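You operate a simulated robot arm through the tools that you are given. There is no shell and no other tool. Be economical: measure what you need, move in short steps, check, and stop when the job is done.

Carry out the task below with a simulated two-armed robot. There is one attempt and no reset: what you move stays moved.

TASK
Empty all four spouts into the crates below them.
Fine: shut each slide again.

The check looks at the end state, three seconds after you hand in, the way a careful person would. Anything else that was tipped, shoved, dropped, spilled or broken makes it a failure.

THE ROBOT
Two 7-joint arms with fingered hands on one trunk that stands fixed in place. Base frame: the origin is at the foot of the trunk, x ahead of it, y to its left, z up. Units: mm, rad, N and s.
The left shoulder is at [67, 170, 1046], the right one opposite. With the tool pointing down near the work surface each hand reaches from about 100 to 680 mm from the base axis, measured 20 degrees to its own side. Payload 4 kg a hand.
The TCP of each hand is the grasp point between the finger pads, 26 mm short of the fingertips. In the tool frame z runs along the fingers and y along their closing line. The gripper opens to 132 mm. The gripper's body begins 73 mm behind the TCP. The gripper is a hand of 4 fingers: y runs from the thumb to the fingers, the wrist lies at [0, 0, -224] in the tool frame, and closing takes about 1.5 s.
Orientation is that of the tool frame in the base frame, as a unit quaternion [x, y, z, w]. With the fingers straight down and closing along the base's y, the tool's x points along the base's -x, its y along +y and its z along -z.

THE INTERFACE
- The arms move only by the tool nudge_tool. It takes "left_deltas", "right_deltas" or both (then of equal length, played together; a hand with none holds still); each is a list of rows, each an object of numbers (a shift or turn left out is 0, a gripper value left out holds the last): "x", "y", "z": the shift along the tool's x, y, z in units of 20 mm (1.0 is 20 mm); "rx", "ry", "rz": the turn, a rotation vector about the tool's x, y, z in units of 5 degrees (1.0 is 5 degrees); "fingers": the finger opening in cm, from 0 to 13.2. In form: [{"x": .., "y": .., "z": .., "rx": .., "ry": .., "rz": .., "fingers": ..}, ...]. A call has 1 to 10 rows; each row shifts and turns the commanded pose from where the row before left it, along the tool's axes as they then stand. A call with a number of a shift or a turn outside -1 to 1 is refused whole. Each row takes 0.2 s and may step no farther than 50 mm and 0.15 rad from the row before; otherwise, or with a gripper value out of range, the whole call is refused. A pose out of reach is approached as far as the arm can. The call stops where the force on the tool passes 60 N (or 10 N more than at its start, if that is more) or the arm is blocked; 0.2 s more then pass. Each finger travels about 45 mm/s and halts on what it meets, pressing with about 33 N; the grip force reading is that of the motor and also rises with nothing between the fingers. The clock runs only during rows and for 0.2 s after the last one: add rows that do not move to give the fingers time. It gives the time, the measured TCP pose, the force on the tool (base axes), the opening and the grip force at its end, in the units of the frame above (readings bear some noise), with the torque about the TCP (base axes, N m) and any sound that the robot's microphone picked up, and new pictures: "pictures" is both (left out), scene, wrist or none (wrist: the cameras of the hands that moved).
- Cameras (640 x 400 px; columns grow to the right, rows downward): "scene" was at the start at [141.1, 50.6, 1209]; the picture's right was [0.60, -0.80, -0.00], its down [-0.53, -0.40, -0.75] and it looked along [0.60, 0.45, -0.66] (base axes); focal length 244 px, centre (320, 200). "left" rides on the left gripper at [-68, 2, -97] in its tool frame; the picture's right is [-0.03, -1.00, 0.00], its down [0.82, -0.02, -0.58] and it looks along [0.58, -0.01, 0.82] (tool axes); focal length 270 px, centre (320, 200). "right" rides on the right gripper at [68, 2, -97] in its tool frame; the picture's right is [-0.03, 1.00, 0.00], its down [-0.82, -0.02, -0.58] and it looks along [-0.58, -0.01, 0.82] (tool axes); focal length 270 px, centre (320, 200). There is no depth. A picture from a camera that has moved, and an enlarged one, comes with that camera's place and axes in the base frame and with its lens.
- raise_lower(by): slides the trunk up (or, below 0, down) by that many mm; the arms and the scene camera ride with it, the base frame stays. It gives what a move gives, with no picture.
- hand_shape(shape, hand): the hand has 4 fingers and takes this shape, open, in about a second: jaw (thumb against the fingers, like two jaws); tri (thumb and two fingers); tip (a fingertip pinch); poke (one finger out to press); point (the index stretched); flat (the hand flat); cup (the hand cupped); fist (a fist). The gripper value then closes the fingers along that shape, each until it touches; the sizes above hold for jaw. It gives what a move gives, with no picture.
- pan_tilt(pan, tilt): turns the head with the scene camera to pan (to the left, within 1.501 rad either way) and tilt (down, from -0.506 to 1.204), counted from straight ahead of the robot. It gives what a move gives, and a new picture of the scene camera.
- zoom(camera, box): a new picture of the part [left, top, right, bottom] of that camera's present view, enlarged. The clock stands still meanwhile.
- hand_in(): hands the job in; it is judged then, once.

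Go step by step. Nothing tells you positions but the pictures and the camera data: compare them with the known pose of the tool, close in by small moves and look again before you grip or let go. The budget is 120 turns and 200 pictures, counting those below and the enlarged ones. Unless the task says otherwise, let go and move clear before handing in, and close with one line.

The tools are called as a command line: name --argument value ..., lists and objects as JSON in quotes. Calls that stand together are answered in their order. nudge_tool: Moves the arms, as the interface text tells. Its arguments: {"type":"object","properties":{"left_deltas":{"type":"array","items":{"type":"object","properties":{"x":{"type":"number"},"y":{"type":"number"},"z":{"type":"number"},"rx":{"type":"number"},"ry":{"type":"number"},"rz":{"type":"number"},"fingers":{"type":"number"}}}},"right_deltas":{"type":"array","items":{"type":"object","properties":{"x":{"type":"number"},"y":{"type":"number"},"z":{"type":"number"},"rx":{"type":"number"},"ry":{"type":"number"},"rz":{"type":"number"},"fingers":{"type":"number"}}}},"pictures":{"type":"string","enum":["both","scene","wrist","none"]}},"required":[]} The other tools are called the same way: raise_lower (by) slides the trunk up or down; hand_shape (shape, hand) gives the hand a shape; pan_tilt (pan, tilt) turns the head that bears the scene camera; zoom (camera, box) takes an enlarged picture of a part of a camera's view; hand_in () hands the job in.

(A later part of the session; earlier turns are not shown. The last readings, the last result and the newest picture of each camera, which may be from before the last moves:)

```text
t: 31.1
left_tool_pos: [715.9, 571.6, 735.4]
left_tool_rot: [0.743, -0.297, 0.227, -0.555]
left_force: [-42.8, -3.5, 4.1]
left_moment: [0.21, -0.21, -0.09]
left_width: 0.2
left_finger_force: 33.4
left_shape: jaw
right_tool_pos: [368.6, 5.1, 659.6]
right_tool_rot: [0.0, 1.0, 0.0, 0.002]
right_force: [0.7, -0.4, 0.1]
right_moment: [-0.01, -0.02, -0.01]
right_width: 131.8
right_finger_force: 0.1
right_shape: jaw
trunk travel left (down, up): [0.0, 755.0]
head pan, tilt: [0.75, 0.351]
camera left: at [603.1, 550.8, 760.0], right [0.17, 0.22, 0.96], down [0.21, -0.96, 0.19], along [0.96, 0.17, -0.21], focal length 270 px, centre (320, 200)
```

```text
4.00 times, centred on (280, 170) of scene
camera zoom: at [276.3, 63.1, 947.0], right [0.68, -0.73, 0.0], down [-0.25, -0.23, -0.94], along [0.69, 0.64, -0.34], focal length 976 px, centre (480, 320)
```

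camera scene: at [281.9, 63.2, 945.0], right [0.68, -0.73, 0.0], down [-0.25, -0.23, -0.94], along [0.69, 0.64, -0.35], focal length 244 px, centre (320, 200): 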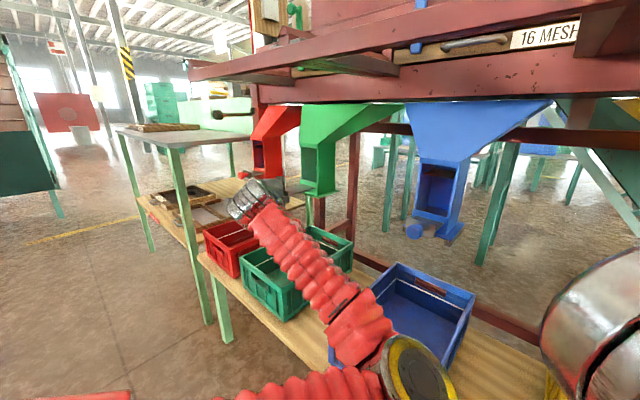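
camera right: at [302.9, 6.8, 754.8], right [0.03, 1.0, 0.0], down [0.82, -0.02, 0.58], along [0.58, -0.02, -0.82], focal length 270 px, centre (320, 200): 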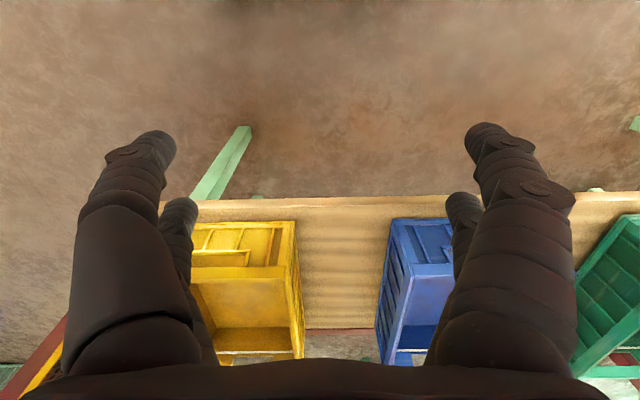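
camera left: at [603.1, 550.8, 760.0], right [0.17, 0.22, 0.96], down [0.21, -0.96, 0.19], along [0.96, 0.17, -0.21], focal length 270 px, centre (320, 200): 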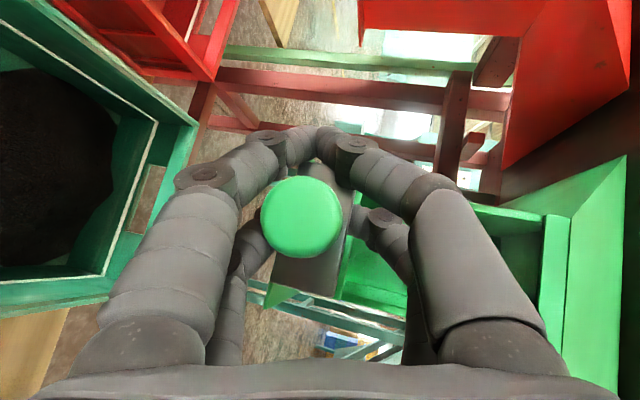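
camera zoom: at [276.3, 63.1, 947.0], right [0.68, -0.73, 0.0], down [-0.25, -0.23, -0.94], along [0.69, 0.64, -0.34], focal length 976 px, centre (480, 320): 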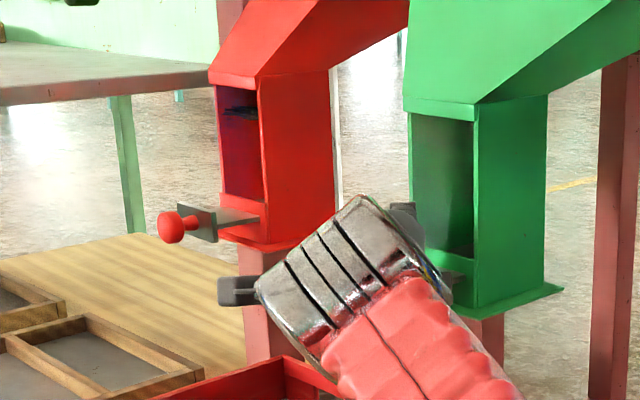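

The slide pushed back to a firm stop. Releasing and backing away, then comparing.

nudge_tool --left_deltas '[{"x": -0.21, "y": 0.06, "z": -0.2}, {"fingers": 9}, {"z": 0}, {"z": 0}, {"z": 0}, {"z": 0}, {"z": 0}, {"z": 0}, {"z": 0}, {"z": 0}]' --pictures "none"

nudge_tool --left_deltas '[{"z": -1}, {"z": -1}, {"z": -1}, {"z": -1}]' --pictures "wrist"

zoom --camera "scene" --box '[200, 120, 360, 220]'

```text
t: 33.3
left_tool_pos: [720.3, 567.1, 730.4]
left_tool_rot: [0.742, -0.303, 0.229, -0.552]
left_force: [0.4, -0.3, 0.6]
left_moment: [-0.01, -0.01, 0.03]
left_width: 89.7
left_finger_force: 0.1
left_shape: jaw
right_tool_pos: [370.6, 3.3, 659.0]
right_tool_rot: [0.0, 1.0, 0.0, 0.0]
right_force: [0.3, -0.3, 0.3]
right_moment: [-0.01, 0.01, -0.03]
right_width: 132.0
right_finger_force: 0.0
right_shape: jaw
trunk travel left (down, up): [0.0, 755.0]
head pan, tilt: [0.75, 0.351]
```

```text
t: 34.3
left_tool_pos: [667.7, 512.5, 754.7]
left_tool_rot: [0.741, -0.304, 0.23, -0.552]
left_force: [-0.2, 0.3, 0.1]
left_moment: [-0.02, 0.02, -0.02]
left_width: 90.0
left_finger_force: 0.0
left_shape: jaw
right_tool_pos: [370.3, 4.9, 658.4]
right_tool_rot: [0.0, 1.0, 0.0, 0.0]
right_force: [0.3, -0.5, 0.5]
right_moment: [0.02, 0.05, 0.05]
right_width: 132.1
right_finger_force: 0.1
right_shape: jaw
trunk travel left (down, up): [0.0, 755.0]
head pan, tilt: [0.75, 0.351]
camera left: at [553.5, 493.0, 779.3], right [0.18, 0.22, 0.96], down [0.19, -0.96, 0.19], along [0.96, 0.15, -0.22], focal length 270 px, centre (320, 200)
```

left: 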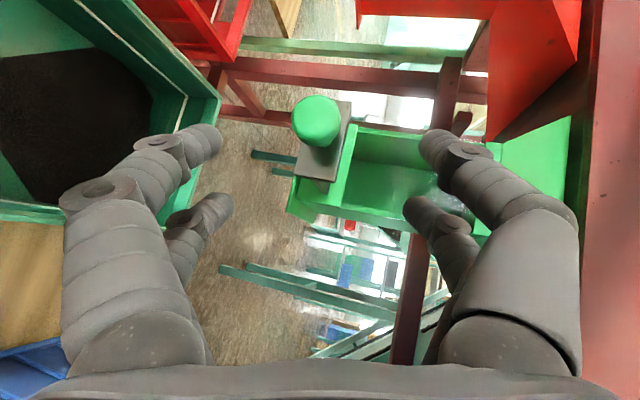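

```text
4.00 times, centred on (280, 170) of scene
camera zoom: at [280.2, 63.3, 945.6], right [0.68, -0.73, 0.0], down [-0.25, -0.23, -0.94], along [0.69, 0.64, -0.34], focal length 976 px, centre (480, 320)
```

zoom: 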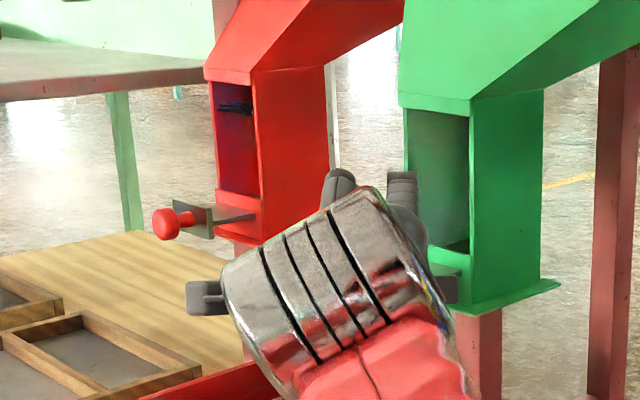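

Green looks shut. A close look inside its window, then on to red.

zoom --camera "left" --box '[260, 80, 500, 230]'

zoom --camera "left" --box '[0, 0, 240, 240]'

```text
2.67 times, centred on (380, 155) of left
camera zoom: at [553.5, 493.0, 779.3], right [0.18, 0.22, 0.96], down [0.19, -0.96, 0.19], along [0.96, 0.15, -0.22], focal length 721 px, centre (160, 320)
```

zoom: 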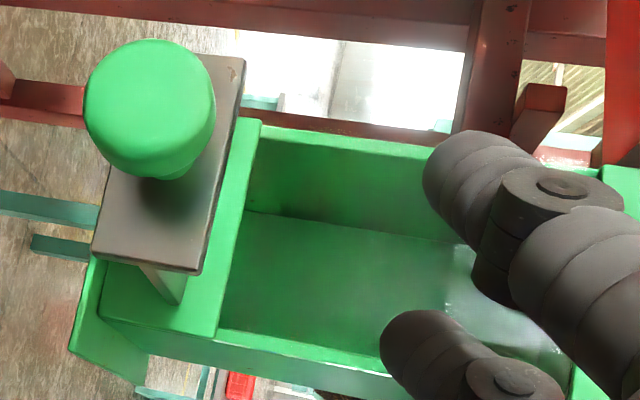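

```text
1.67 times, centred on (120, 120) of left
camera zoom: at [553.5, 493.0, 779.3], right [0.18, 0.22, 0.96], down [0.19, -0.96, 0.19], along [0.96, 0.15, -0.22], focal length 450 px, centre (653, 333)
```

zoom: 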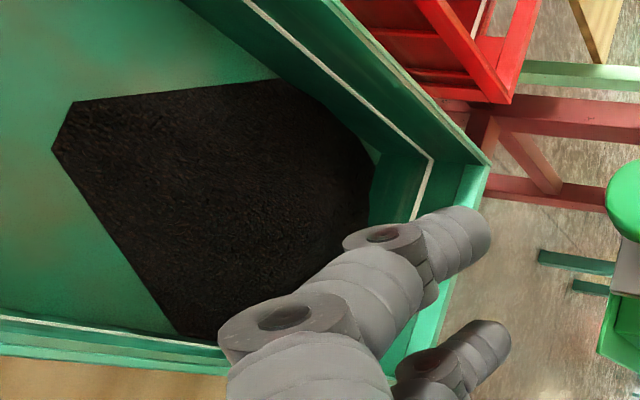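

Green is empty and closed, with its grain all in the crate. Now to red: back off a little from the green knob, then travel left.

nudge_tool --left_deltas '[{"x": -0.71, "y": 0.2, "z": -0.68}, {"x": -0.71, "y": 0.2, "z": -0.68}, {"x": -0.9, "y": -0.15, "z": 0.85}, {"x": -0.9, "y": -0.15, "z": 0.85}, {"x": -0.9, "y": -0.15, "z": 0.85}, {"x": -0.9, "y": -0.15, "z": 0.85}, {"x": -0.9, "y": -0.15, "z": 0.85}, {"x": -0.9, "y": -0.15, "z": 0.85}, {"x": -0.9, "y": -0.15, "z": 0.85}, {"x": -0.9, "y": -0.15, "z": 0.85}]' --pictures "wrist"

```text
t: 36.5
left_tool_pos: [620.0, 711.9, 737.3]
left_tool_rot: [0.742, -0.303, 0.23, -0.552]
left_force: [0.2, 0.2, 0.5]
left_moment: [-0.01, 0.01, 0.03]
left_width: 89.7
left_finger_force: 0.2
left_shape: jaw
right_tool_pos: [371.3, 4.3, 657.8]
right_tool_rot: [0.0, 1.0, 0.0, 0.0]
right_force: [0.3, -0.8, 0.3]
right_moment: [0.05, 0.01, 0.01]
right_width: 131.9
right_finger_force: 0.1
right_shape: jaw
trunk travel left (down, up): [0.0, 755.0]
head pan, tilt: [0.75, 0.351]
camera left: at [506.1, 693.9, 762.0], right [0.18, 0.22, 0.96], down [0.19, -0.96, 0.19], along [0.96, 0.15, -0.22], focal length 270 px, centre (320, 200)
```

left: 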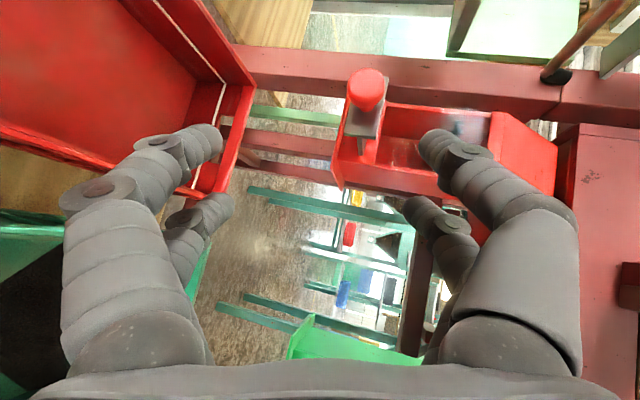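

Red knob at about [697, 815, 734], reachable. Aligning and approaching.

nudge_tool --left_deltas '[{"x": -0.5, "y": -0.85}, {"x": -0.45, "y": -0.8}, {"z": 1}, {"z": 1}, {"z": 1}, {"z": 1}, {"z": 1}]' --pictures "wrist"

```text
t: 38.1
left_tool_pos: [682.8, 800.8, 740.9]
left_tool_rot: [0.742, -0.304, 0.229, -0.552]
left_force: [-0.9, 0.6, -0.5]
left_moment: [-0.03, 0.02, 0.01]
left_width: 89.9
left_finger_force: 0.1
left_shape: jaw
right_tool_pos: [369.4, 5.0, 657.5]
right_tool_rot: [0.0, 1.0, 0.0, 0.0]
right_force: [-0.4, -0.9, 0.2]
right_moment: [-0.01, 0.0, 0.01]
right_width: 132.0
right_finger_force: 0.1
right_shape: jaw
trunk travel left (down, up): [0.0, 755.0]
head pan, tilt: [0.75, 0.351]
camera left: at [568.6, 782.8, 765.6], right [0.18, 0.22, 0.96], down [0.19, -0.96, 0.19], along [0.96, 0.15, -0.22], focal length 270 px, centre (320, 200)
```

left: 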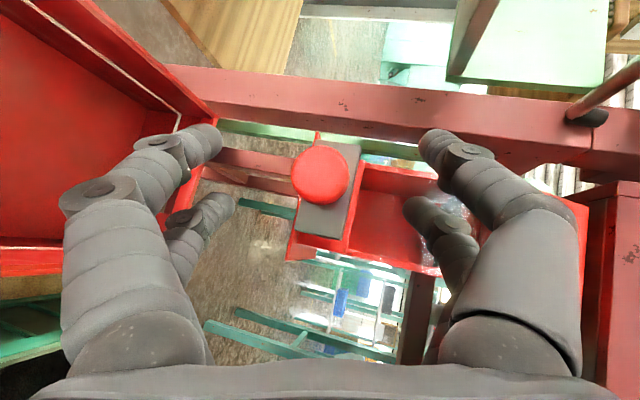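

Aligned. Advancing and closing around the red knob.

nudge_tool --left_deltas '[{"z": 0.7, "x": -0.2}, {"z": 0.7}, {"fingers": 0}, {"z": 0}, {"z": 0}, {"z": 0}, {"z": 0}, {"z": 0}, {"z": 0}, {"z": 0}]' --pictures "wrist"

```text
t: 40.3
left_tool_pos: [696.1, 824.5, 730.5]
left_tool_rot: [0.743, -0.302, 0.228, -0.552]
left_force: [-0.1, 5.9, -2.7]
left_moment: [0.12, -0.34, 0.23]
left_width: 0.1
left_finger_force: 33.0
left_shape: jaw
right_tool_pos: [371.4, 4.0, 657.6]
right_tool_rot: [0.0, 1.0, -0.001, 0.0]
right_force: [0.0, 0.0, 1.2]
right_moment: [-0.01, 0.0, 0.02]
right_width: 131.8
right_finger_force: 0.1
right_shape: jaw
trunk travel left (down, up): [0.0, 755.0]
head pan, tilt: [0.75, 0.351]
camera left: at [582.2, 805.7, 756.7], right [0.18, 0.22, 0.96], down [0.2, -0.96, 0.19], along [0.96, 0.15, -0.22], focal length 270 px, centre (320, 200)
```

left: 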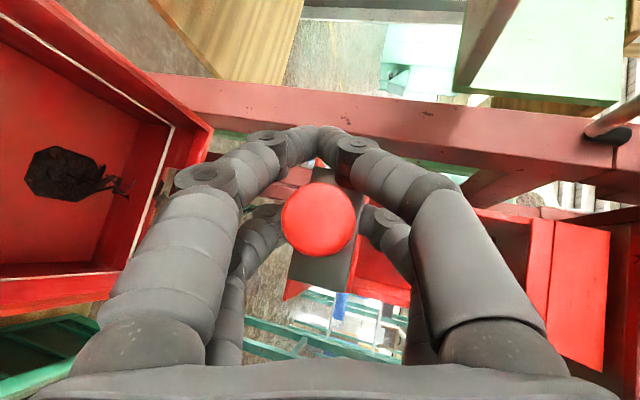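

Same grip as on green; grain already begins to fall inside the red crate. Pulling to the stop and waiting.

nudge_tool --left_deltas '[{"x": -0.71, "y": 0.2, "z": -0.68}, {"x": -0.71, "y": 0.2, "z": -0.68}, {"x": -0.6, "y": 0.17, "z": -0.57}, {"z": 0}, {"z": 0}, {"z": 0}, {"z": 0}, {"z": 0}, {"z": 0}, {"z": 0}]' --pictures "none"

nudge_tool --left_deltas '[{"z": 0}, {"z": 0}, {"z": 0}, {"z": 0}, {"z": 0}, {"z": 0}, {"z": 0}, {"z": 0}, {"z": 0}, {"z": 0}]' --pictures "wrist"

zoom --camera "scene" --box '[220, 90, 350, 190]'

```text
t: 42.5
left_tool_pos: [645.3, 821.6, 729.4]
left_tool_rot: [0.742, -0.308, 0.232, -0.549]
left_force: [43.7, 11.8, 2.5]
left_moment: [0.12, -0.29, 0.41]
left_width: 0.0
left_finger_force: 33.2
left_shape: jaw
right_tool_pos: [372.3, 5.2, 656.0]
right_tool_rot: [0.0, 1.0, 0.0, -0.001]
right_force: [0.4, -0.1, 0.4]
right_moment: [0.0, 0.04, 0.0]
right_width: 131.8
right_finger_force: 0.0
right_shape: jaw
trunk travel left (down, up): [0.0, 755.0]
head pan, tilt: [0.75, 0.351]
```

```text
t: 44.7
left_tool_pos: [645.9, 820.8, 728.7]
left_tool_rot: [0.742, -0.308, 0.231, -0.549]
left_force: [42.0, 11.3, 2.2]
left_moment: [0.1, -0.27, 0.44]
left_width: 0.2
left_finger_force: 32.9
left_shape: jaw
right_tool_pos: [373.0, 4.9, 655.7]
right_tool_rot: [0.001, 1.0, -0.001, -0.002]
right_force: [0.1, -1.1, -1.1]
right_moment: [0.03, 0.04, -0.02]
right_width: 131.9
right_finger_force: 0.2
right_shape: jaw
trunk travel left (down, up): [0.0, 755.0]
head pan, tilt: [0.75, 0.351]
camera left: at [531.8, 804.3, 754.3], right [0.18, 0.22, 0.96], down [0.18, -0.96, 0.19], along [0.97, 0.14, -0.22], focal length 270 px, centre (320, 200)
```

left: 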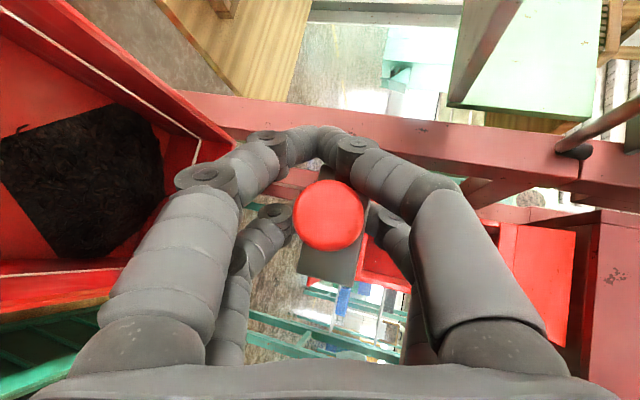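

```text
4.00 times, centred on (285, 140) of scene
camera zoom: at [288.8, 64.0, 943.3], right [0.68, -0.73, -0.01], down [-0.26, -0.23, -0.94], along [0.68, 0.64, -0.35], focal length 976 px, centre (460, 440)
```

zoom: 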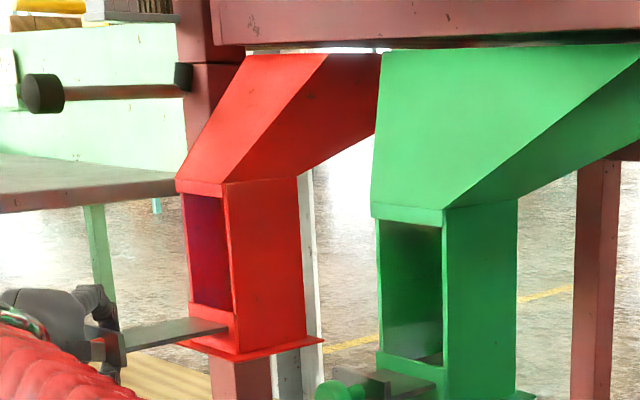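

Red's mass has dropped; waiting a bit more, then shutting it.

nudge_tool --left_deltas '[{"z": 0}, {"z": 0}, {"z": 0}, {"z": 0}, {"z": 0}, {"z": 0}, {"z": 0}, {"z": 0}, {"z": 0}, {"z": 0}]' --pictures "none"

nudge_tool --left_deltas '[{"z": 0}, {"z": 0}, {"z": 0}, {"z": 0}, {"z": 0}, {"z": 0}, {"z": 0}, {"z": 0}, {"z": 0}, {"z": 0}]' --pictures "wrist"

nudge_tool --left_deltas '[{"x": 0.71, "y": -0.2, "z": 0.68}, {"x": 0.71, "y": -0.2, "z": 0.68}, {"x": 0.71, "y": -0.2, "z": 0.68}, {"x": 0.355, "y": -0.1, "z": 0.34}, {"x": 0.355, "y": -0.1, "z": 0.34}]' --pictures "none"

```text
t: 46.9
left_tool_pos: [645.8, 821.4, 729.5]
left_tool_rot: [0.741, -0.308, 0.231, -0.55]
left_force: [40.3, 12.1, 1.3]
left_moment: [0.06, -0.31, 0.4]
left_width: 0.0
left_finger_force: 33.5
left_shape: jaw
right_tool_pos: [374.4, 4.0, 657.2]
right_tool_rot: [0.002, 1.0, -0.002, -0.001]
right_force: [30.0, -6.9, -12.5]
right_moment: [0.75, 2.51, 0.51]
right_width: 131.9
right_finger_force: 0.1
right_shape: jaw
trunk travel left (down, up): [0.0, 755.0]
head pan, tilt: [0.75, 0.351]
```

```text
t: 47.5
left_tool_pos: [646.2, 820.0, 731.9]
left_tool_rot: [0.74, -0.311, 0.238, -0.547]
left_force: [49.4, 28.5, -9.9]
left_moment: [0.1, 0.24, 0.69]
left_width: 0.1
left_finger_force: 32.7
left_shape: jaw
right_tool_pos: [383.0, 1.0, 657.1]
right_tool_rot: [0.017, 1.0, -0.012, 0.013]
right_force: [166.0, -41.5, -64.1]
right_moment: [4.31, 12.97, 2.6]
right_width: 132.2
right_finger_force: 0.0
right_shape: jaw
trunk travel left (down, up): [0.0, 755.0]
head pan, tilt: [0.75, 0.351]
stopped in row 2 (right hand): the force on the tool passed its limit at 63 N (the readings are from after the stop); the commanded pose is now the measured one
camera left: at [531.2, 804.0, 755.5], right [0.18, 0.23, 0.96], down [0.17, -0.97, 0.2], along [0.97, 0.13, -0.21], focal length 270 px, centre (320, 200)
```

left: 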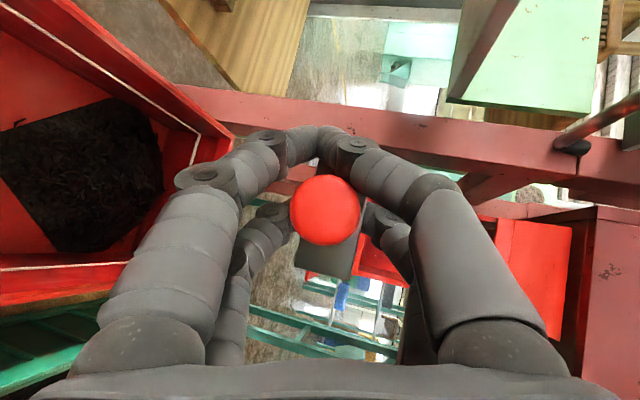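

```text
t: 47.8
left_tool_pos: [645.4, 817.9, 734.7]
left_tool_rot: [0.739, -0.311, 0.245, -0.545]
left_force: [53.2, 31.1, -21.2]
left_moment: [0.24, 0.58, 0.8]
left_width: 0.3
left_finger_force: 32.6
left_shape: jaw
right_tool_pos: [386.9, -4.0, 660.2]
right_tool_rot: [0.036, 0.999, -0.022, 0.035]
right_force: [181.6, -44.6, -74.3]
right_moment: [4.03, 12.75, 1.97]
right_width: 132.0
right_finger_force: 0.1
right_shape: jaw
trunk travel left (down, up): [0.0, 755.0]
head pan, tilt: [0.75, 0.351]
stopped in row 1 (right hand): the force on the tool passed its limit at 195 N (the readings are from after the stop); the commanded pose is now the measured one
```

Something is pushing hard on the right hand. I must see what it is at once.

pan_tilt --pan -0.2 --tilt 0.9

zoom --camera "right" --box '[0, 0, 640, 400]'

```text
t: 49.0
left_tool_pos: [646.4, 820.2, 737.0]
left_tool_rot: [0.739, -0.311, 0.246, -0.546]
left_force: [53.7, 25.3, -29.6]
left_moment: [0.28, 0.66, 0.66]
left_width: 0.0
left_finger_force: 32.7
left_shape: jaw
right_tool_pos: [387.3, -2.9, 661.2]
right_tool_rot: [0.04, 0.998, -0.022, 0.037]
right_force: [185.3, -40.3, -82.5]
right_moment: [3.29, 12.32, 1.4]
right_width: 132.0
right_finger_force: 0.1
right_shape: jaw
trunk travel left (down, up): [0.0, 755.0]
head pan, tilt: [-0.201, 0.901]
camera scene: at [304.2, -11.6, 892.8], right [-0.2, -0.98, 0.01], down [-0.78, 0.15, -0.6], along [0.59, -0.13, -0.8], focal length 244 px, centre (320, 200)
```

scene: 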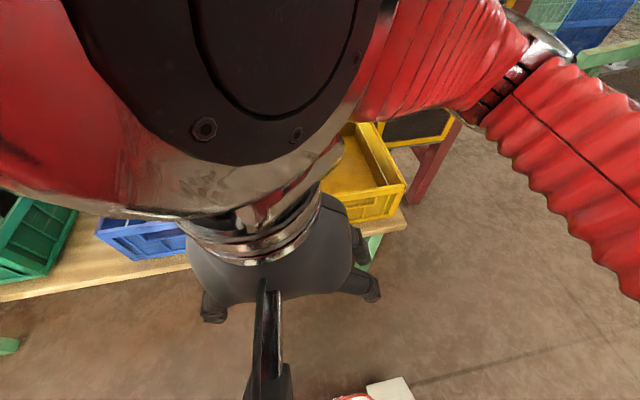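

```text
1.00 times, centred on (320, 200) of right (not enlarged: the box is as wide or as high as the picture)
camera zoom: at [313.2, 8.0, 753.6], right [0.1, 0.99, -0.04], down [0.77, -0.06, 0.64], along [0.63, -0.1, -0.77], focal length 270 px, centre (320, 200)
```

zoom: 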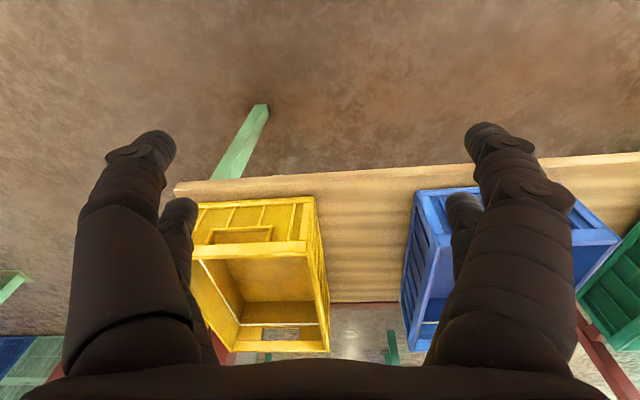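

The right wrist is wedged against the robot's own leaning body/head: a self-contact. I'll ease the right hand away to the right and forward.

nudge_tool --right_deltas '[{"x": -0.5, "y": -1, "z": -0.3}, {"x": -0.5, "y": -1, "z": -0.3}, {"x": -0.5, "y": -1}, {"y": -1}, {"y": -1}, {"y": -1}, {"y": -1}]' --pictures "scene"

```text
t: 50.6
left_tool_pos: [647.7, 820.2, 738.9]
left_tool_rot: [0.739, -0.311, 0.245, -0.545]
left_force: [54.4, 23.9, -28.5]
left_moment: [0.29, 0.65, 0.66]
left_width: 0.0
left_finger_force: 32.6
left_shape: jaw
right_tool_pos: [395.0, -140.7, 680.3]
right_tool_rot: [0.02, 0.999, -0.013, 0.023]
right_force: [-0.1, -0.1, -0.3]
right_moment: [0.02, 0.0, 0.01]
right_width: 132.2
right_finger_force: 0.0
right_shape: jaw
trunk travel left (down, up): [0.0, 755.0]
head pan, tilt: [-0.201, 0.901]
camera scene: at [304.2, -11.6, 892.8], right [-0.2, -0.98, 0.01], down [-0.78, 0.15, -0.6], along [0.59, -0.13, -0.8], focal length 244 px, centre (320, 200)
```

scene: 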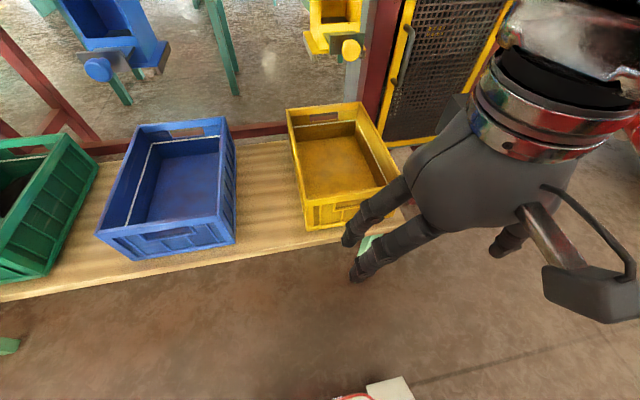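

Free again, and the crates are undisturbed. Now shutting the red slide.

nudge_tool --left_deltas '[{"x": 0.71, "y": -0.1, "z": 0.68}, {"x": 0.71, "y": -0.1, "z": 0.68}, {"x": 0.71, "y": -0.2, "z": 0.68}, {"x": 0.355, "y": -0.1, "z": 0.34}, {"x": 0.355, "y": -0.1, "z": 0.34}]' --pictures "wrist"

```text
t: 51.8
left_tool_pos: [711.8, 822.2, 743.6]
left_tool_rot: [0.739, -0.3, 0.242, -0.552]
left_force: [-15.8, 17.4, -18.6]
left_moment: [0.64, 0.08, 0.12]
left_width: 0.1
left_finger_force: 33.0
left_shape: jaw
right_tool_pos: [393.1, -141.5, 682.2]
right_tool_rot: [0.019, 0.999, -0.012, 0.026]
right_force: [1.0, -0.3, 0.2]
right_moment: [0.0, -0.02, -0.01]
right_width: 131.9
right_finger_force: 0.1
right_shape: jaw
trunk travel left (down, up): [0.0, 755.0]
head pan, tilt: [-0.201, 0.901]
camera left: at [597.3, 805.2, 765.9], right [0.16, 0.23, 0.96], down [0.18, -0.96, 0.2], along [0.97, 0.14, -0.2], focal length 270 px, centre (320, 200)
```

left: 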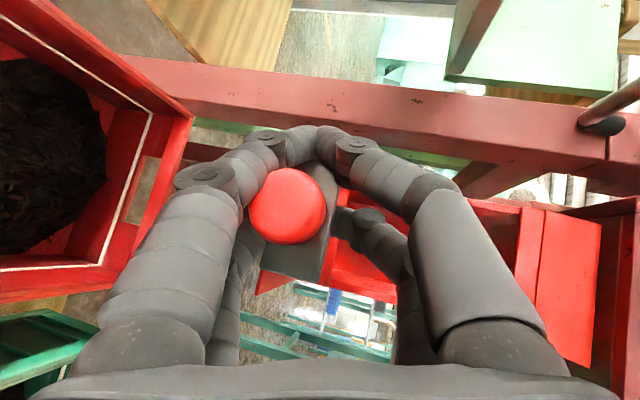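

Pushing a little further, easing the upward bias.

nudge_tool --left_deltas '[{"x": 0.18, "y": 0.3, "z": 0.17}, {"x": 0.18, "y": 0.2, "z": 0.17}, {"x": 0.18, "z": 0.17}]' --pictures "none"

```text
t: 52.6
left_tool_pos: [714.9, 822.6, 740.3]
left_tool_rot: [0.739, -0.294, 0.239, -0.558]
left_force: [-45.8, 1.5, 5.6]
left_moment: [0.35, 0.29, 0.2]
left_width: 0.2
left_finger_force: 32.7
left_shape: jaw
right_tool_pos: [390.2, -142.0, 684.4]
right_tool_rot: [0.018, 0.999, -0.01, 0.029]
right_force: [-0.2, 0.1, 1.1]
right_moment: [0.03, 0.02, -0.02]
right_width: 131.8
right_finger_force: 0.0
right_shape: jaw
trunk travel left (down, up): [0.0, 755.0]
head pan, tilt: [-0.201, 0.901]
```

Firm stop reached, as with green. Releasing and backing off.

nudge_tool --left_deltas '[{"x": -0.21, "y": 0.06, "z": -0.2}, {"fingers": 9}, {"z": 0}, {"z": 0}, {"z": 0}, {"z": 0}, {"z": 0}, {"z": 0}, {"z": 0}, {"z": 0}]' --pictures "none"

nudge_tool --left_deltas '[{"z": -1}, {"z": -1}, {"z": -1}, {"z": -1}]' --pictures "wrist"

zoom --camera "left" --box '[240, 60, 500, 220]'

```text
t: 54.8
left_tool_pos: [721.2, 815.2, 735.1]
left_tool_rot: [0.738, -0.304, 0.244, -0.552]
left_force: [-2.0, -0.2, -0.5]
left_moment: [-0.01, -0.06, -0.01]
left_width: 88.8
left_finger_force: 0.0
left_shape: jaw
right_tool_pos: [393.1, -142.2, 682.2]
right_tool_rot: [0.02, 0.999, -0.011, 0.026]
right_force: [0.3, 0.6, 0.5]
right_moment: [-0.01, -0.01, -0.01]
right_width: 131.9
right_finger_force: 0.2
right_shape: jaw
trunk travel left (down, up): [0.0, 755.0]
head pan, tilt: [-0.201, 0.901]
```

```text
t: 55.8
left_tool_pos: [667.1, 762.6, 755.6]
left_tool_rot: [0.737, -0.303, 0.243, -0.553]
left_force: [0.1, 0.4, -0.4]
left_moment: [-0.01, 0.02, 0.0]
left_width: 89.7
left_finger_force: 0.1
left_shape: jaw
right_tool_pos: [392.6, -143.1, 683.3]
right_tool_rot: [0.02, 0.999, -0.011, 0.027]
right_force: [0.4, 0.9, 0.5]
right_moment: [0.02, -0.02, 0.0]
right_width: 132.0
right_finger_force: 0.1
right_shape: jaw
trunk travel left (down, up): [0.0, 755.0]
head pan, tilt: [-0.201, 0.901]
camera left: at [551.3, 746.2, 777.3], right [0.16, 0.23, 0.96], down [0.17, -0.97, 0.2], along [0.97, 0.13, -0.19], focal length 270 px, centre (320, 200)
```

left: 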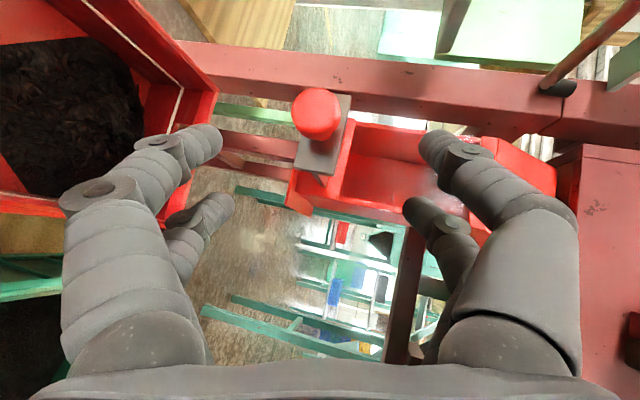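

```text
2.46 times, centred on (370, 140) of left
camera zoom: at [551.3, 746.2, 777.3], right [0.16, 0.23, 0.96], down [0.17, -0.97, 0.2], along [0.97, 0.13, -0.19], focal length 665 px, centre (197, 348)
```

zoom: 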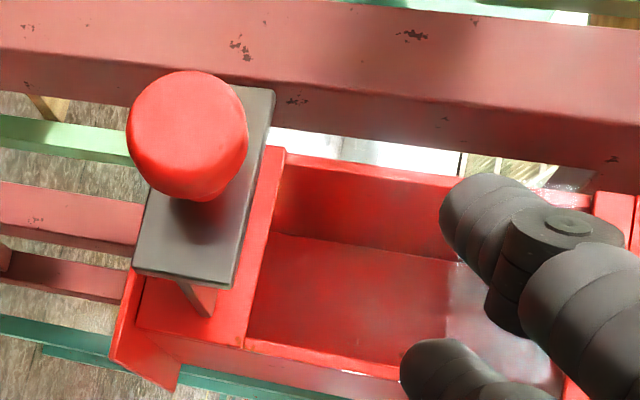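

Red is empty and shut. For blue I'll use the left hand with the trunk raised and the tool pitched down ~45° (same grip geometry turned a quarter about the stem). First unroll the left hand while retreating.

nudge_tool --left_deltas '[{"z": -0.8, "rz": 1}, {"z": -0.8, "rz": 1}, {"z": -0.8, "rz": 1}, {"z": -0.8, "rz": 1}, {"z": -0.8, "rz": 1}, {"z": -0.8, "rz": 1}, {"z": -0.8, "rz": 1}, {"z": -0.8, "rz": 1}, {"z": -0.5, "rz": 1}, {"rz": 1}]' --pictures "none"

nudge_tool --left_deltas '[{"rz": 1}, {"rz": 1}, {"rz": 1}, {"rz": 1}, {"rz": 1}, {"rz": 1}, {"rz": 1}, {"rz": 1}]' --pictures "none"

nudge_tool --left_deltas '[{"rx": 0.96, "rz": 0.28, "ry": 0.6}, {"rx": 0.96, "rz": 0.28, "ry": 0.6}, {"rx": 0.96, "rz": 0.28, "ry": 0.6}, {"rx": 0.96, "rz": 0.28, "ry": 0.6}, {"rx": 0.96, "rz": 0.28, "ry": 0.6}, {"rx": 0.96, "rz": 0.28, "ry": 0.6}, {"rx": 0.96, "rz": 0.28, "ry": 0.6}, {"rx": 0.96, "rz": 0.28, "ry": 0.6}, {"rx": 0.96, "rz": 0.28, "ry": 0.6}]' --pictures "wrist"

```text
t: 58.0
left_tool_pos: [570.7, 668.9, 791.3]
left_tool_rot: [-0.541, 0.587, 0.013, 0.602]
left_force: [-0.4, 0.5, 1.4]
left_moment: [-0.02, 0.0, 0.01]
left_width: 90.1
left_finger_force: 0.1
left_shape: jaw
right_tool_pos: [393.0, -144.0, 683.5]
right_tool_rot: [0.02, 0.999, -0.011, 0.026]
right_force: [-0.1, 0.8, 0.7]
right_moment: [-0.01, 0.01, -0.03]
right_width: 131.9
right_finger_force: 0.0
right_shape: jaw
trunk travel left (down, up): [0.0, 755.0]
head pan, tilt: [-0.201, 0.901]
```

```text
t: 59.8
left_tool_pos: [570.8, 670.4, 791.7]
left_tool_rot: [-0.307, 0.737, 0.218, 0.561]
left_force: [-0.1, 0.3, -0.8]
left_moment: [0.02, 0.0, -0.03]
left_width: 89.5
left_finger_force: 0.1
left_shape: jaw
right_tool_pos: [392.8, -142.9, 682.2]
right_tool_rot: [0.02, 0.999, -0.01, 0.026]
right_force: [-0.3, 0.2, 0.1]
right_moment: [0.02, -0.01, 0.0]
right_width: 132.2
right_finger_force: 0.1
right_shape: jaw
trunk travel left (down, up): [0.0, 755.0]
head pan, tilt: [-0.201, 0.901]
```

```text
t: 61.8
left_tool_pos: [571.2, 668.4, 793.4]
left_tool_rot: [-0.042, 0.901, -0.083, 0.425]
left_force: [-0.1, 0.8, 1.4]
left_moment: [0.02, 0.03, 0.0]
left_width: 90.0
left_finger_force: 0.1
left_shape: jaw
right_tool_pos: [392.8, -142.9, 681.5]
right_tool_rot: [0.019, 0.999, -0.01, 0.026]
right_force: [-0.6, 0.4, -0.3]
right_moment: [-0.03, 0.02, -0.01]
right_width: 131.9
right_finger_force: 0.0
right_shape: jaw
trunk travel left (down, up): [0.0, 755.0]
head pan, tilt: [-0.201, 0.901]
camera left: at [539.9, 691.1, 903.8], right [0.02, -0.98, 0.2], down [-0.96, -0.07, -0.25], along [0.26, -0.19, -0.95], focal length 270 px, centre (320, 200)
```

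left: 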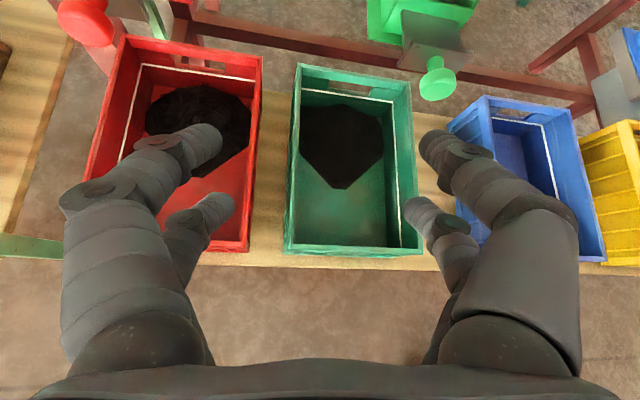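

Red and green heaps are neatly inside their crates. I level the left hand, retreat, and raise the trunk so it can come down to blue.

nudge_tool --left_deltas '[{"x": 0.59, "z": -0.72}, {"x": 0.59, "z": -0.72}, {"x": 0.59, "z": -0.72}, {"x": 0.59, "z": -0.72}, {"x": 0.59, "z": -0.72}, {"x": 0.59, "z": -0.72}, {"x": 0.59, "z": -0.72}, {"rx": -0.67, "rz": 0.81}, {"rx": -0.67, "rz": 0.81}]' --pictures "none"

raise_lower --by 220

```text
t: 63.8
left_tool_pos: [441.3, 668.0, 793.2]
left_tool_rot: [-0.003, 0.904, 0.001, 0.427]
left_force: [0.2, -0.1, 0.5]
left_moment: [0.01, 0.04, 0.0]
left_width: 89.5
left_finger_force: 0.1
left_shape: jaw
right_tool_pos: [392.0, -143.0, 683.6]
right_tool_rot: [0.019, 0.999, -0.01, 0.026]
right_force: [0.3, -0.4, 0.0]
right_moment: [0.02, 0.01, 0.01]
right_width: 131.7
right_finger_force: 0.1
right_shape: jaw
trunk travel left (down, up): [0.0, 755.0]
head pan, tilt: [-0.201, 0.901]
```

```text
t: 66.2
left_tool_pos: [440.5, 669.1, 1012.2]
left_tool_rot: [-0.003, 0.905, 0.0, 0.426]
left_force: [0.9, -0.7, 0.3]
left_moment: [0.01, 0.04, 0.0]
left_width: 89.9
left_finger_force: 0.1
left_shape: jaw
right_tool_pos: [393.7, -141.8, 900.2]
right_tool_rot: [0.019, 0.999, -0.011, 0.026]
right_force: [0.7, -0.8, 0.2]
right_moment: [0.01, 0.01, 0.0]
right_width: 132.1
right_finger_force: 0.0
right_shape: jaw
trunk travel left (down, up): [-220.0, 535.0]
head pan, tilt: [-0.201, 0.901]
```

Now sweeping the left hand in front of the beam over to blue's line, descending.

nudge_tool --left_deltas '[{"y": -1, "x": 0.42, "z": 0.35}, {"y": -1, "x": 0.42, "z": 0.35}, {"y": -1, "x": 0.42, "z": 0.35}, {"y": -1, "x": 0.42, "z": 0.35}, {"y": -1, "x": 0.42, "z": 0.35}, {"y": -1, "x": 0.42, "z": 0.35}, {"y": -1, "x": 0.42, "z": 0.35}, {"y": -1, "x": 0.42, "z": 0.35}, {"y": -1, "x": 0.42, "z": 0.35}, {"y": -1, "x": 0.42, "z": 0.35}]' --pictures "none"

nudge_tool --left_deltas '[{"y": -1, "x": 0.42, "z": 0.35}, {"y": -1, "x": 0.42, "z": 0.35}, {"y": -1, "x": 0.42, "z": 0.35}, {"y": -1, "x": 0.42, "z": 0.35}, {"y": -1, "x": 0.42, "z": 0.35}, {"y": -1, "x": 0.42, "z": 0.35}, {"y": -1, "x": 0.42, "z": 0.35}, {"y": -1, "x": 0.42, "z": 0.35}, {"y": -1, "x": 0.42, "z": 0.35}, {"y": -1, "x": 0.42, "z": 0.35}]' --pictures "wrist"

pan_tilt --pan 0.2 --tilt 0.6

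```text
t: 68.3
left_tool_pos: [441.3, 468.0, 903.1]
left_tool_rot: [-0.003, 0.904, 0.0, 0.428]
left_force: [-0.4, 0.8, -0.5]
left_moment: [0.02, -0.05, -0.01]
left_width: 90.1
left_finger_force: 0.0
left_shape: jaw
right_tool_pos: [393.0, -142.3, 901.6]
right_tool_rot: [0.02, 0.999, -0.009, 0.026]
right_force: [0.5, -0.2, -0.5]
right_moment: [0.0, -0.03, -0.01]
right_width: 132.0
right_finger_force: 0.2
right_shape: jaw
trunk travel left (down, up): [-220.0, 535.0]
head pan, tilt: [-0.201, 0.901]
```

```text
t: 70.5
left_tool_pos: [455.8, 427.7, 858.6]
left_tool_rot: [-0.003, 0.904, 0.0, 0.427]
left_force: [-0.5, -0.3, -1.3]
left_moment: [0.03, 0.01, -0.04]
left_width: 89.8
left_finger_force: 0.1
left_shape: jaw
left hand out of reach, approached as far as the arm can: row 2, 3, 4, 5, 6, 7, 8, 9, 10
right_tool_pos: [394.1, -142.0, 901.4]
right_tool_rot: [0.019, 0.999, -0.01, 0.027]
right_force: [-0.3, -0.4, 0.1]
right_moment: [-0.02, -0.03, 0.01]
right_width: 132.0
right_finger_force: 0.0
right_shape: jaw
trunk travel left (down, up): [-220.0, 535.0]
head pan, tilt: [-0.201, 0.901]
camera left: at [424.3, 428.4, 973.2], right [0.02, -1.0, 0.02], down [-0.96, -0.03, -0.26], along [0.26, -0.02, -0.96], focal length 270 px, centre (320, 200)
```

left: 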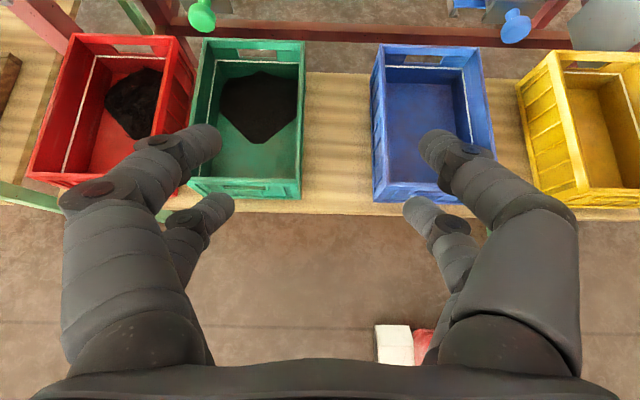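

```text
t: 71.4
left_tool_pos: [455.5, 427.4, 859.3]
left_tool_rot: [-0.002, 0.904, 0.0, 0.428]
left_force: [-1.1, 0.4, 0.0]
left_moment: [0.01, -0.01, -0.02]
left_width: 89.9
left_finger_force: 0.0
left_shape: jaw
right_tool_pos: [393.2, -141.7, 902.9]
right_tool_rot: [0.02, 0.999, -0.011, 0.026]
right_force: [0.3, 0.9, -0.2]
right_moment: [-0.01, -0.02, -0.02]
right_width: 131.9
right_finger_force: 0.2
right_shape: jaw
trunk travel left (down, up): [-220.0, 535.0]
head pan, tilt: [0.201, 0.6]
camera scene: at [184.2, 17.4, 1160.8], right [0.2, -0.98, 0.0], down [-0.56, -0.11, -0.82], along [0.81, 0.16, -0.57], focal length 244 px, centre (320, 200)
```

scene: 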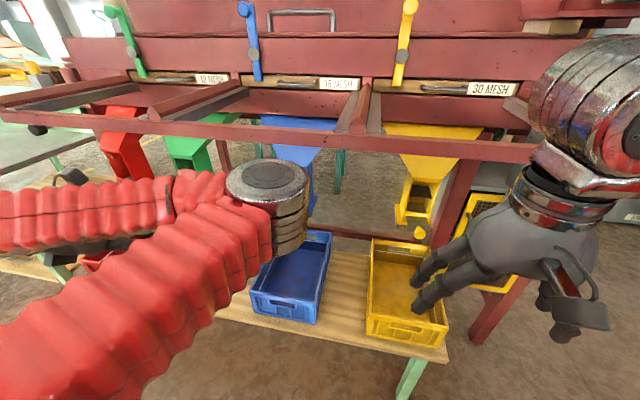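

The arm couldn't follow so close to the body; further forward should be easier. Moving the target forward and down, keeping under the beam.

nudge_tool --left_deltas '[{"x": -0.2, "z": 0.87}, {"x": -0.2, "z": 0.87}, {"x": -0.2, "z": 0.87}, {"x": -0.2, "z": 0.87}, {"x": -0.2, "z": 0.87}, {"z": 0}]' --pictures "both"

```text
t: 72.8
left_tool_pos: [529.3, 436.1, 821.7]
left_tool_rot: [-0.003, 0.904, 0.001, 0.427]
left_force: [0.6, 0.8, -0.8]
left_moment: [-0.01, 0.03, 0.01]
left_width: 89.7
left_finger_force: 0.1
left_shape: jaw
left hand out of reach, approached as far as the arm can: row 1, 2
right_tool_pos: [392.7, -141.4, 901.8]
right_tool_rot: [0.019, 0.999, -0.009, 0.026]
right_force: [0.6, -1.0, 0.3]
right_moment: [0.0, 0.02, 0.0]
right_width: 132.0
right_finger_force: 0.0
right_shape: jaw
trunk travel left (down, up): [-220.0, 535.0]
head pan, tilt: [0.201, 0.6]
camera scene: at [184.2, 17.5, 1160.9], right [0.2, -0.98, 0.0], down [-0.55, -0.11, -0.82], along [0.81, 0.16, -0.57], focal length 244 px, centre (320, 200)
camera left: at [498.3, 437.6, 934.9], right [0.02, -1.0, 0.02], down [-0.96, -0.03, -0.26], along [0.26, -0.02, -0.96], focal length 270 px, centre (320, 200)
```

scene: 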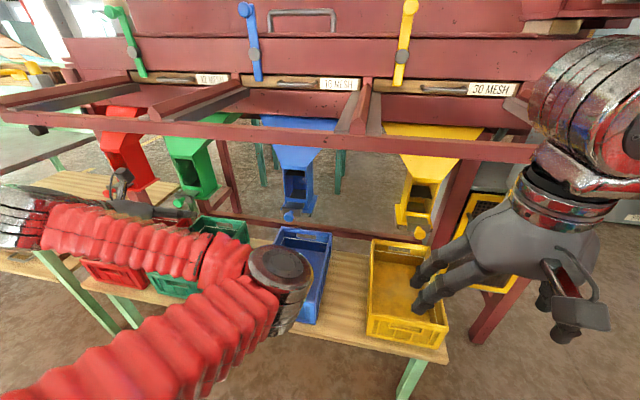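
left: 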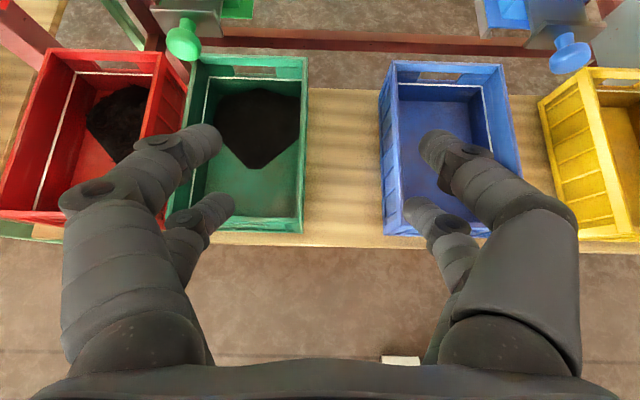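

It tracks again. Trying to move right toward y≈215 from here while getting lower.

nudge_tool --left_deltas '[{"y": -1, "x": 0.35, "z": 0.3}, {"y": -1, "x": 0.35, "z": 0.3}, {"y": -1, "x": 0.35, "z": 0.3}, {"y": -1, "x": 0.35, "z": 0.3}, {"y": -1, "x": 0.35, "z": 0.3}, {"y": -1, "x": 0.1, "z": 0.1}, {"y": -1}, {"y": -1}, {"y": -1}]' --pictures "wrist"

```text
t: 74.7
left_tool_pos: [535.6, 329.6, 798.7]
left_tool_rot: [0.001, 0.894, 0.072, 0.442]
left_force: [0.1, 0.0, -0.9]
left_moment: [0.0, -0.02, 0.01]
left_width: 90.2
left_finger_force: 0.0
left_shape: jaw
right_tool_pos: [394.5, -141.7, 901.7]
right_tool_rot: [0.02, 0.999, -0.01, 0.026]
right_force: [0.0, -0.1, -0.2]
right_moment: [0.0, 0.01, 0.02]
right_width: 131.9
right_finger_force: 0.0
right_shape: jaw
trunk travel left (down, up): [-220.0, 535.0]
head pan, tilt: [0.201, 0.6]
stopped in row 9 (left hand): the arm was blocked; the commanded pose is now the measured one
camera left: at [501.5, 314.4, 910.5], right [0.08, -0.99, -0.11], down [-0.95, -0.04, -0.3], along [0.3, 0.13, -0.95], focal length 270 px, centre (320, 200)
```

left: 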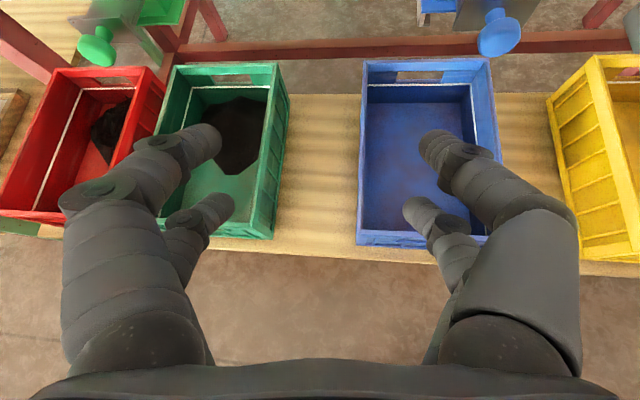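

The arm is blocked somewhere, with no force at the tool. Looking at the arm.

pan_tilt --pan 0.6 --tilt 0.8

```text
t: 75.5
left_tool_pos: [537.4, 329.2, 799.8]
left_tool_rot: [0.0, 0.893, 0.071, 0.443]
left_force: [0.6, 0.3, 1.1]
left_moment: [-0.01, -0.03, -0.01]
left_width: 90.1
left_finger_force: 0.3
left_shape: jaw
right_tool_pos: [393.3, -141.9, 901.6]
right_tool_rot: [0.02, 0.999, -0.01, 0.025]
right_force: [-0.1, 0.3, 0.5]
right_moment: [0.0, -0.03, -0.01]
right_width: 132.0
right_finger_force: 0.0
right_shape: jaw
trunk travel left (down, up): [-220.0, 535.0]
head pan, tilt: [0.6, 0.799]
camera scene: at [164.1, 45.4, 1144.1], right [0.56, -0.83, 0.0], down [-0.59, -0.4, -0.7], along [0.58, 0.39, -0.72], focal length 244 px, centre (320, 200)
```

scene: 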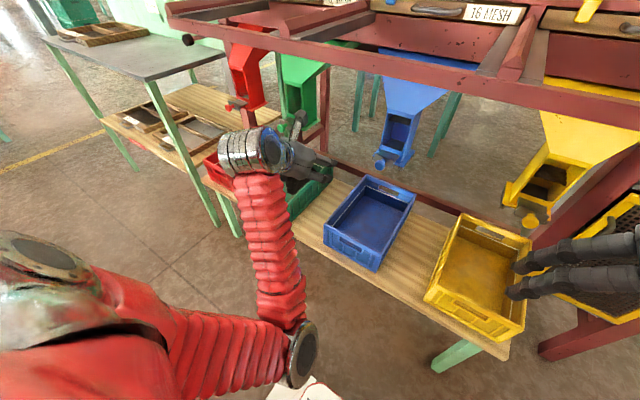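

The elbow has swung inward against the trunk. I'll back out to y≈430 so it swings out again.

nudge_tool --left_deltas '[{"y": 1}, {"y": 1}, {"y": 1}, {"y": 1}, {"y": 1}, {"y": 1}, {"y": 1}, {"y": 1}]' --pictures "scene"

```text
t: 77.3
left_tool_pos: [527.8, 487.5, 819.6]
left_tool_rot: [-0.001, 0.894, 0.071, 0.443]
left_force: [-0.5, 0.2, 0.8]
left_moment: [-0.02, 0.0, -0.03]
left_width: 89.9
left_finger_force: 0.1
left_shape: jaw
right_tool_pos: [395.1, -141.7, 902.4]
right_tool_rot: [0.02, 0.999, -0.01, 0.026]
right_force: [-0.3, 0.7, 0.8]
right_moment: [-0.02, 0.0, 0.01]
right_width: 132.0
right_finger_force: 0.1
right_shape: jaw
trunk travel left (down, up): [-220.0, 535.0]
head pan, tilt: [0.6, 0.799]
camera scene: at [164.1, 45.5, 1144.1], right [0.56, -0.83, 0.0], down [-0.59, -0.4, -0.7], along [0.57, 0.39, -0.72], focal length 244 px, centre (320, 200)
```

scene: 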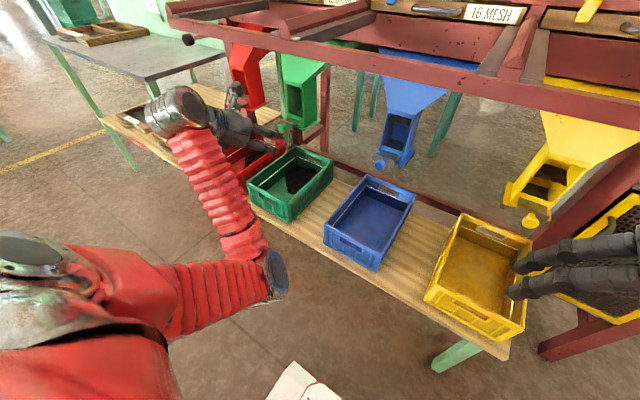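

Elbow is clear again. Now I yaw the left hand to point right/inward (more natural posture) while advancing toward blue.

nudge_tool --left_deltas '[{"rx": 0.79, "ry": -0.13, "rz": 0.6, "x": -0.13, "y": -0.81, "z": 0.6}, {"rx": 0.79, "ry": -0.13, "rz": 0.6, "x": -0.13, "y": -0.81, "z": 0.6}, {"rx": 0.79, "ry": -0.13, "rz": 0.6, "x": -0.13, "y": -0.81, "z": 0.6}, {"rx": 0.79, "ry": -0.13, "rz": 0.6, "x": -0.13, "y": -0.81, "z": 0.6}, {"rx": 0.79, "ry": -0.13, "rz": 0.6, "x": -0.13, "y": -0.81, "z": 0.6}, {"rx": 0.79, "ry": -0.13, "rz": 0.6, "x": -0.13, "y": -0.81, "z": 0.6}, {"rx": 0.79, "ry": -0.13, "rz": 0.6, "x": -0.13, "y": -0.81, "z": 0.6}, {"rx": 0.79, "ry": -0.13, "rz": 0.6, "x": -0.13, "y": -0.81, "z": 0.6}, {"rx": 0.79, "ry": -0.13, "rz": 0.6, "x": -0.13, "y": -0.81, "z": 0.6}, {"rx": 0.79, "ry": -0.13, "rz": 0.6, "x": -0.13, "y": -0.81, "z": 0.6}]' --pictures "both"

```text
t: 79.5
left_tool_pos: [579.7, 311.5, 745.8]
left_tool_rot: [0.379, 0.809, -0.122, 0.432]
left_force: [-0.8, -0.2, 0.1]
left_moment: [0.0, -0.01, -0.03]
left_width: 90.1
left_finger_force: 0.1
left_shape: jaw
right_tool_pos: [394.1, -141.4, 901.9]
right_tool_rot: [0.02, 0.999, -0.01, 0.027]
right_force: [-0.2, 0.0, -0.8]
right_moment: [-0.01, 0.02, 0.05]
right_width: 131.9
right_finger_force: 0.0
right_shape: jaw
trunk travel left (down, up): [-220.0, 535.0]
head pan, tilt: [0.6, 0.799]
camera scene: at [164.1, 45.5, 1144.0], right [0.56, -0.83, 0.0], down [-0.59, -0.4, -0.7], along [0.57, 0.39, -0.72], focal length 244 px, centre (320, 200)
camera left: at [546.1, 327.7, 857.6], right [-0.71, -0.69, -0.11], down [-0.64, 0.7, -0.31], along [0.29, -0.15, -0.95], focal length 270 px, centre (320, 200)
```

scene: 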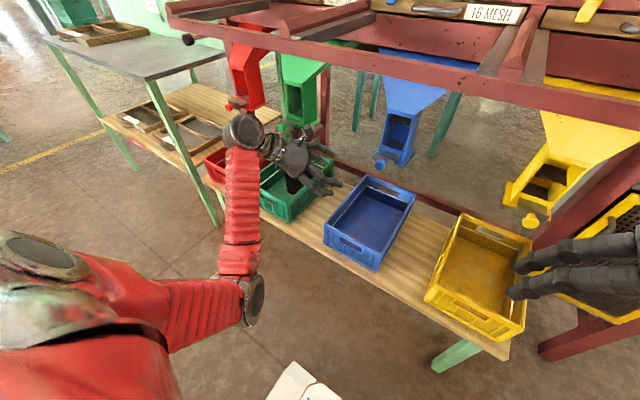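
left: 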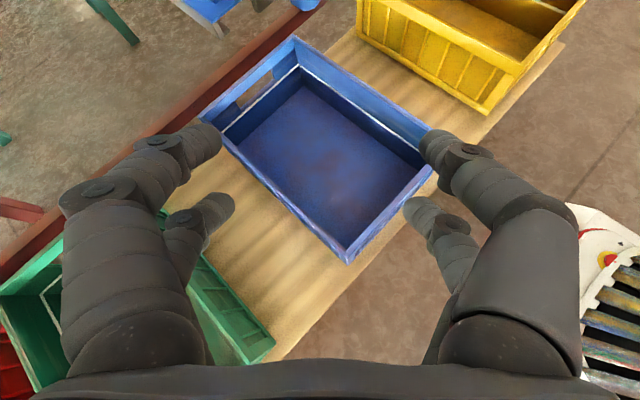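

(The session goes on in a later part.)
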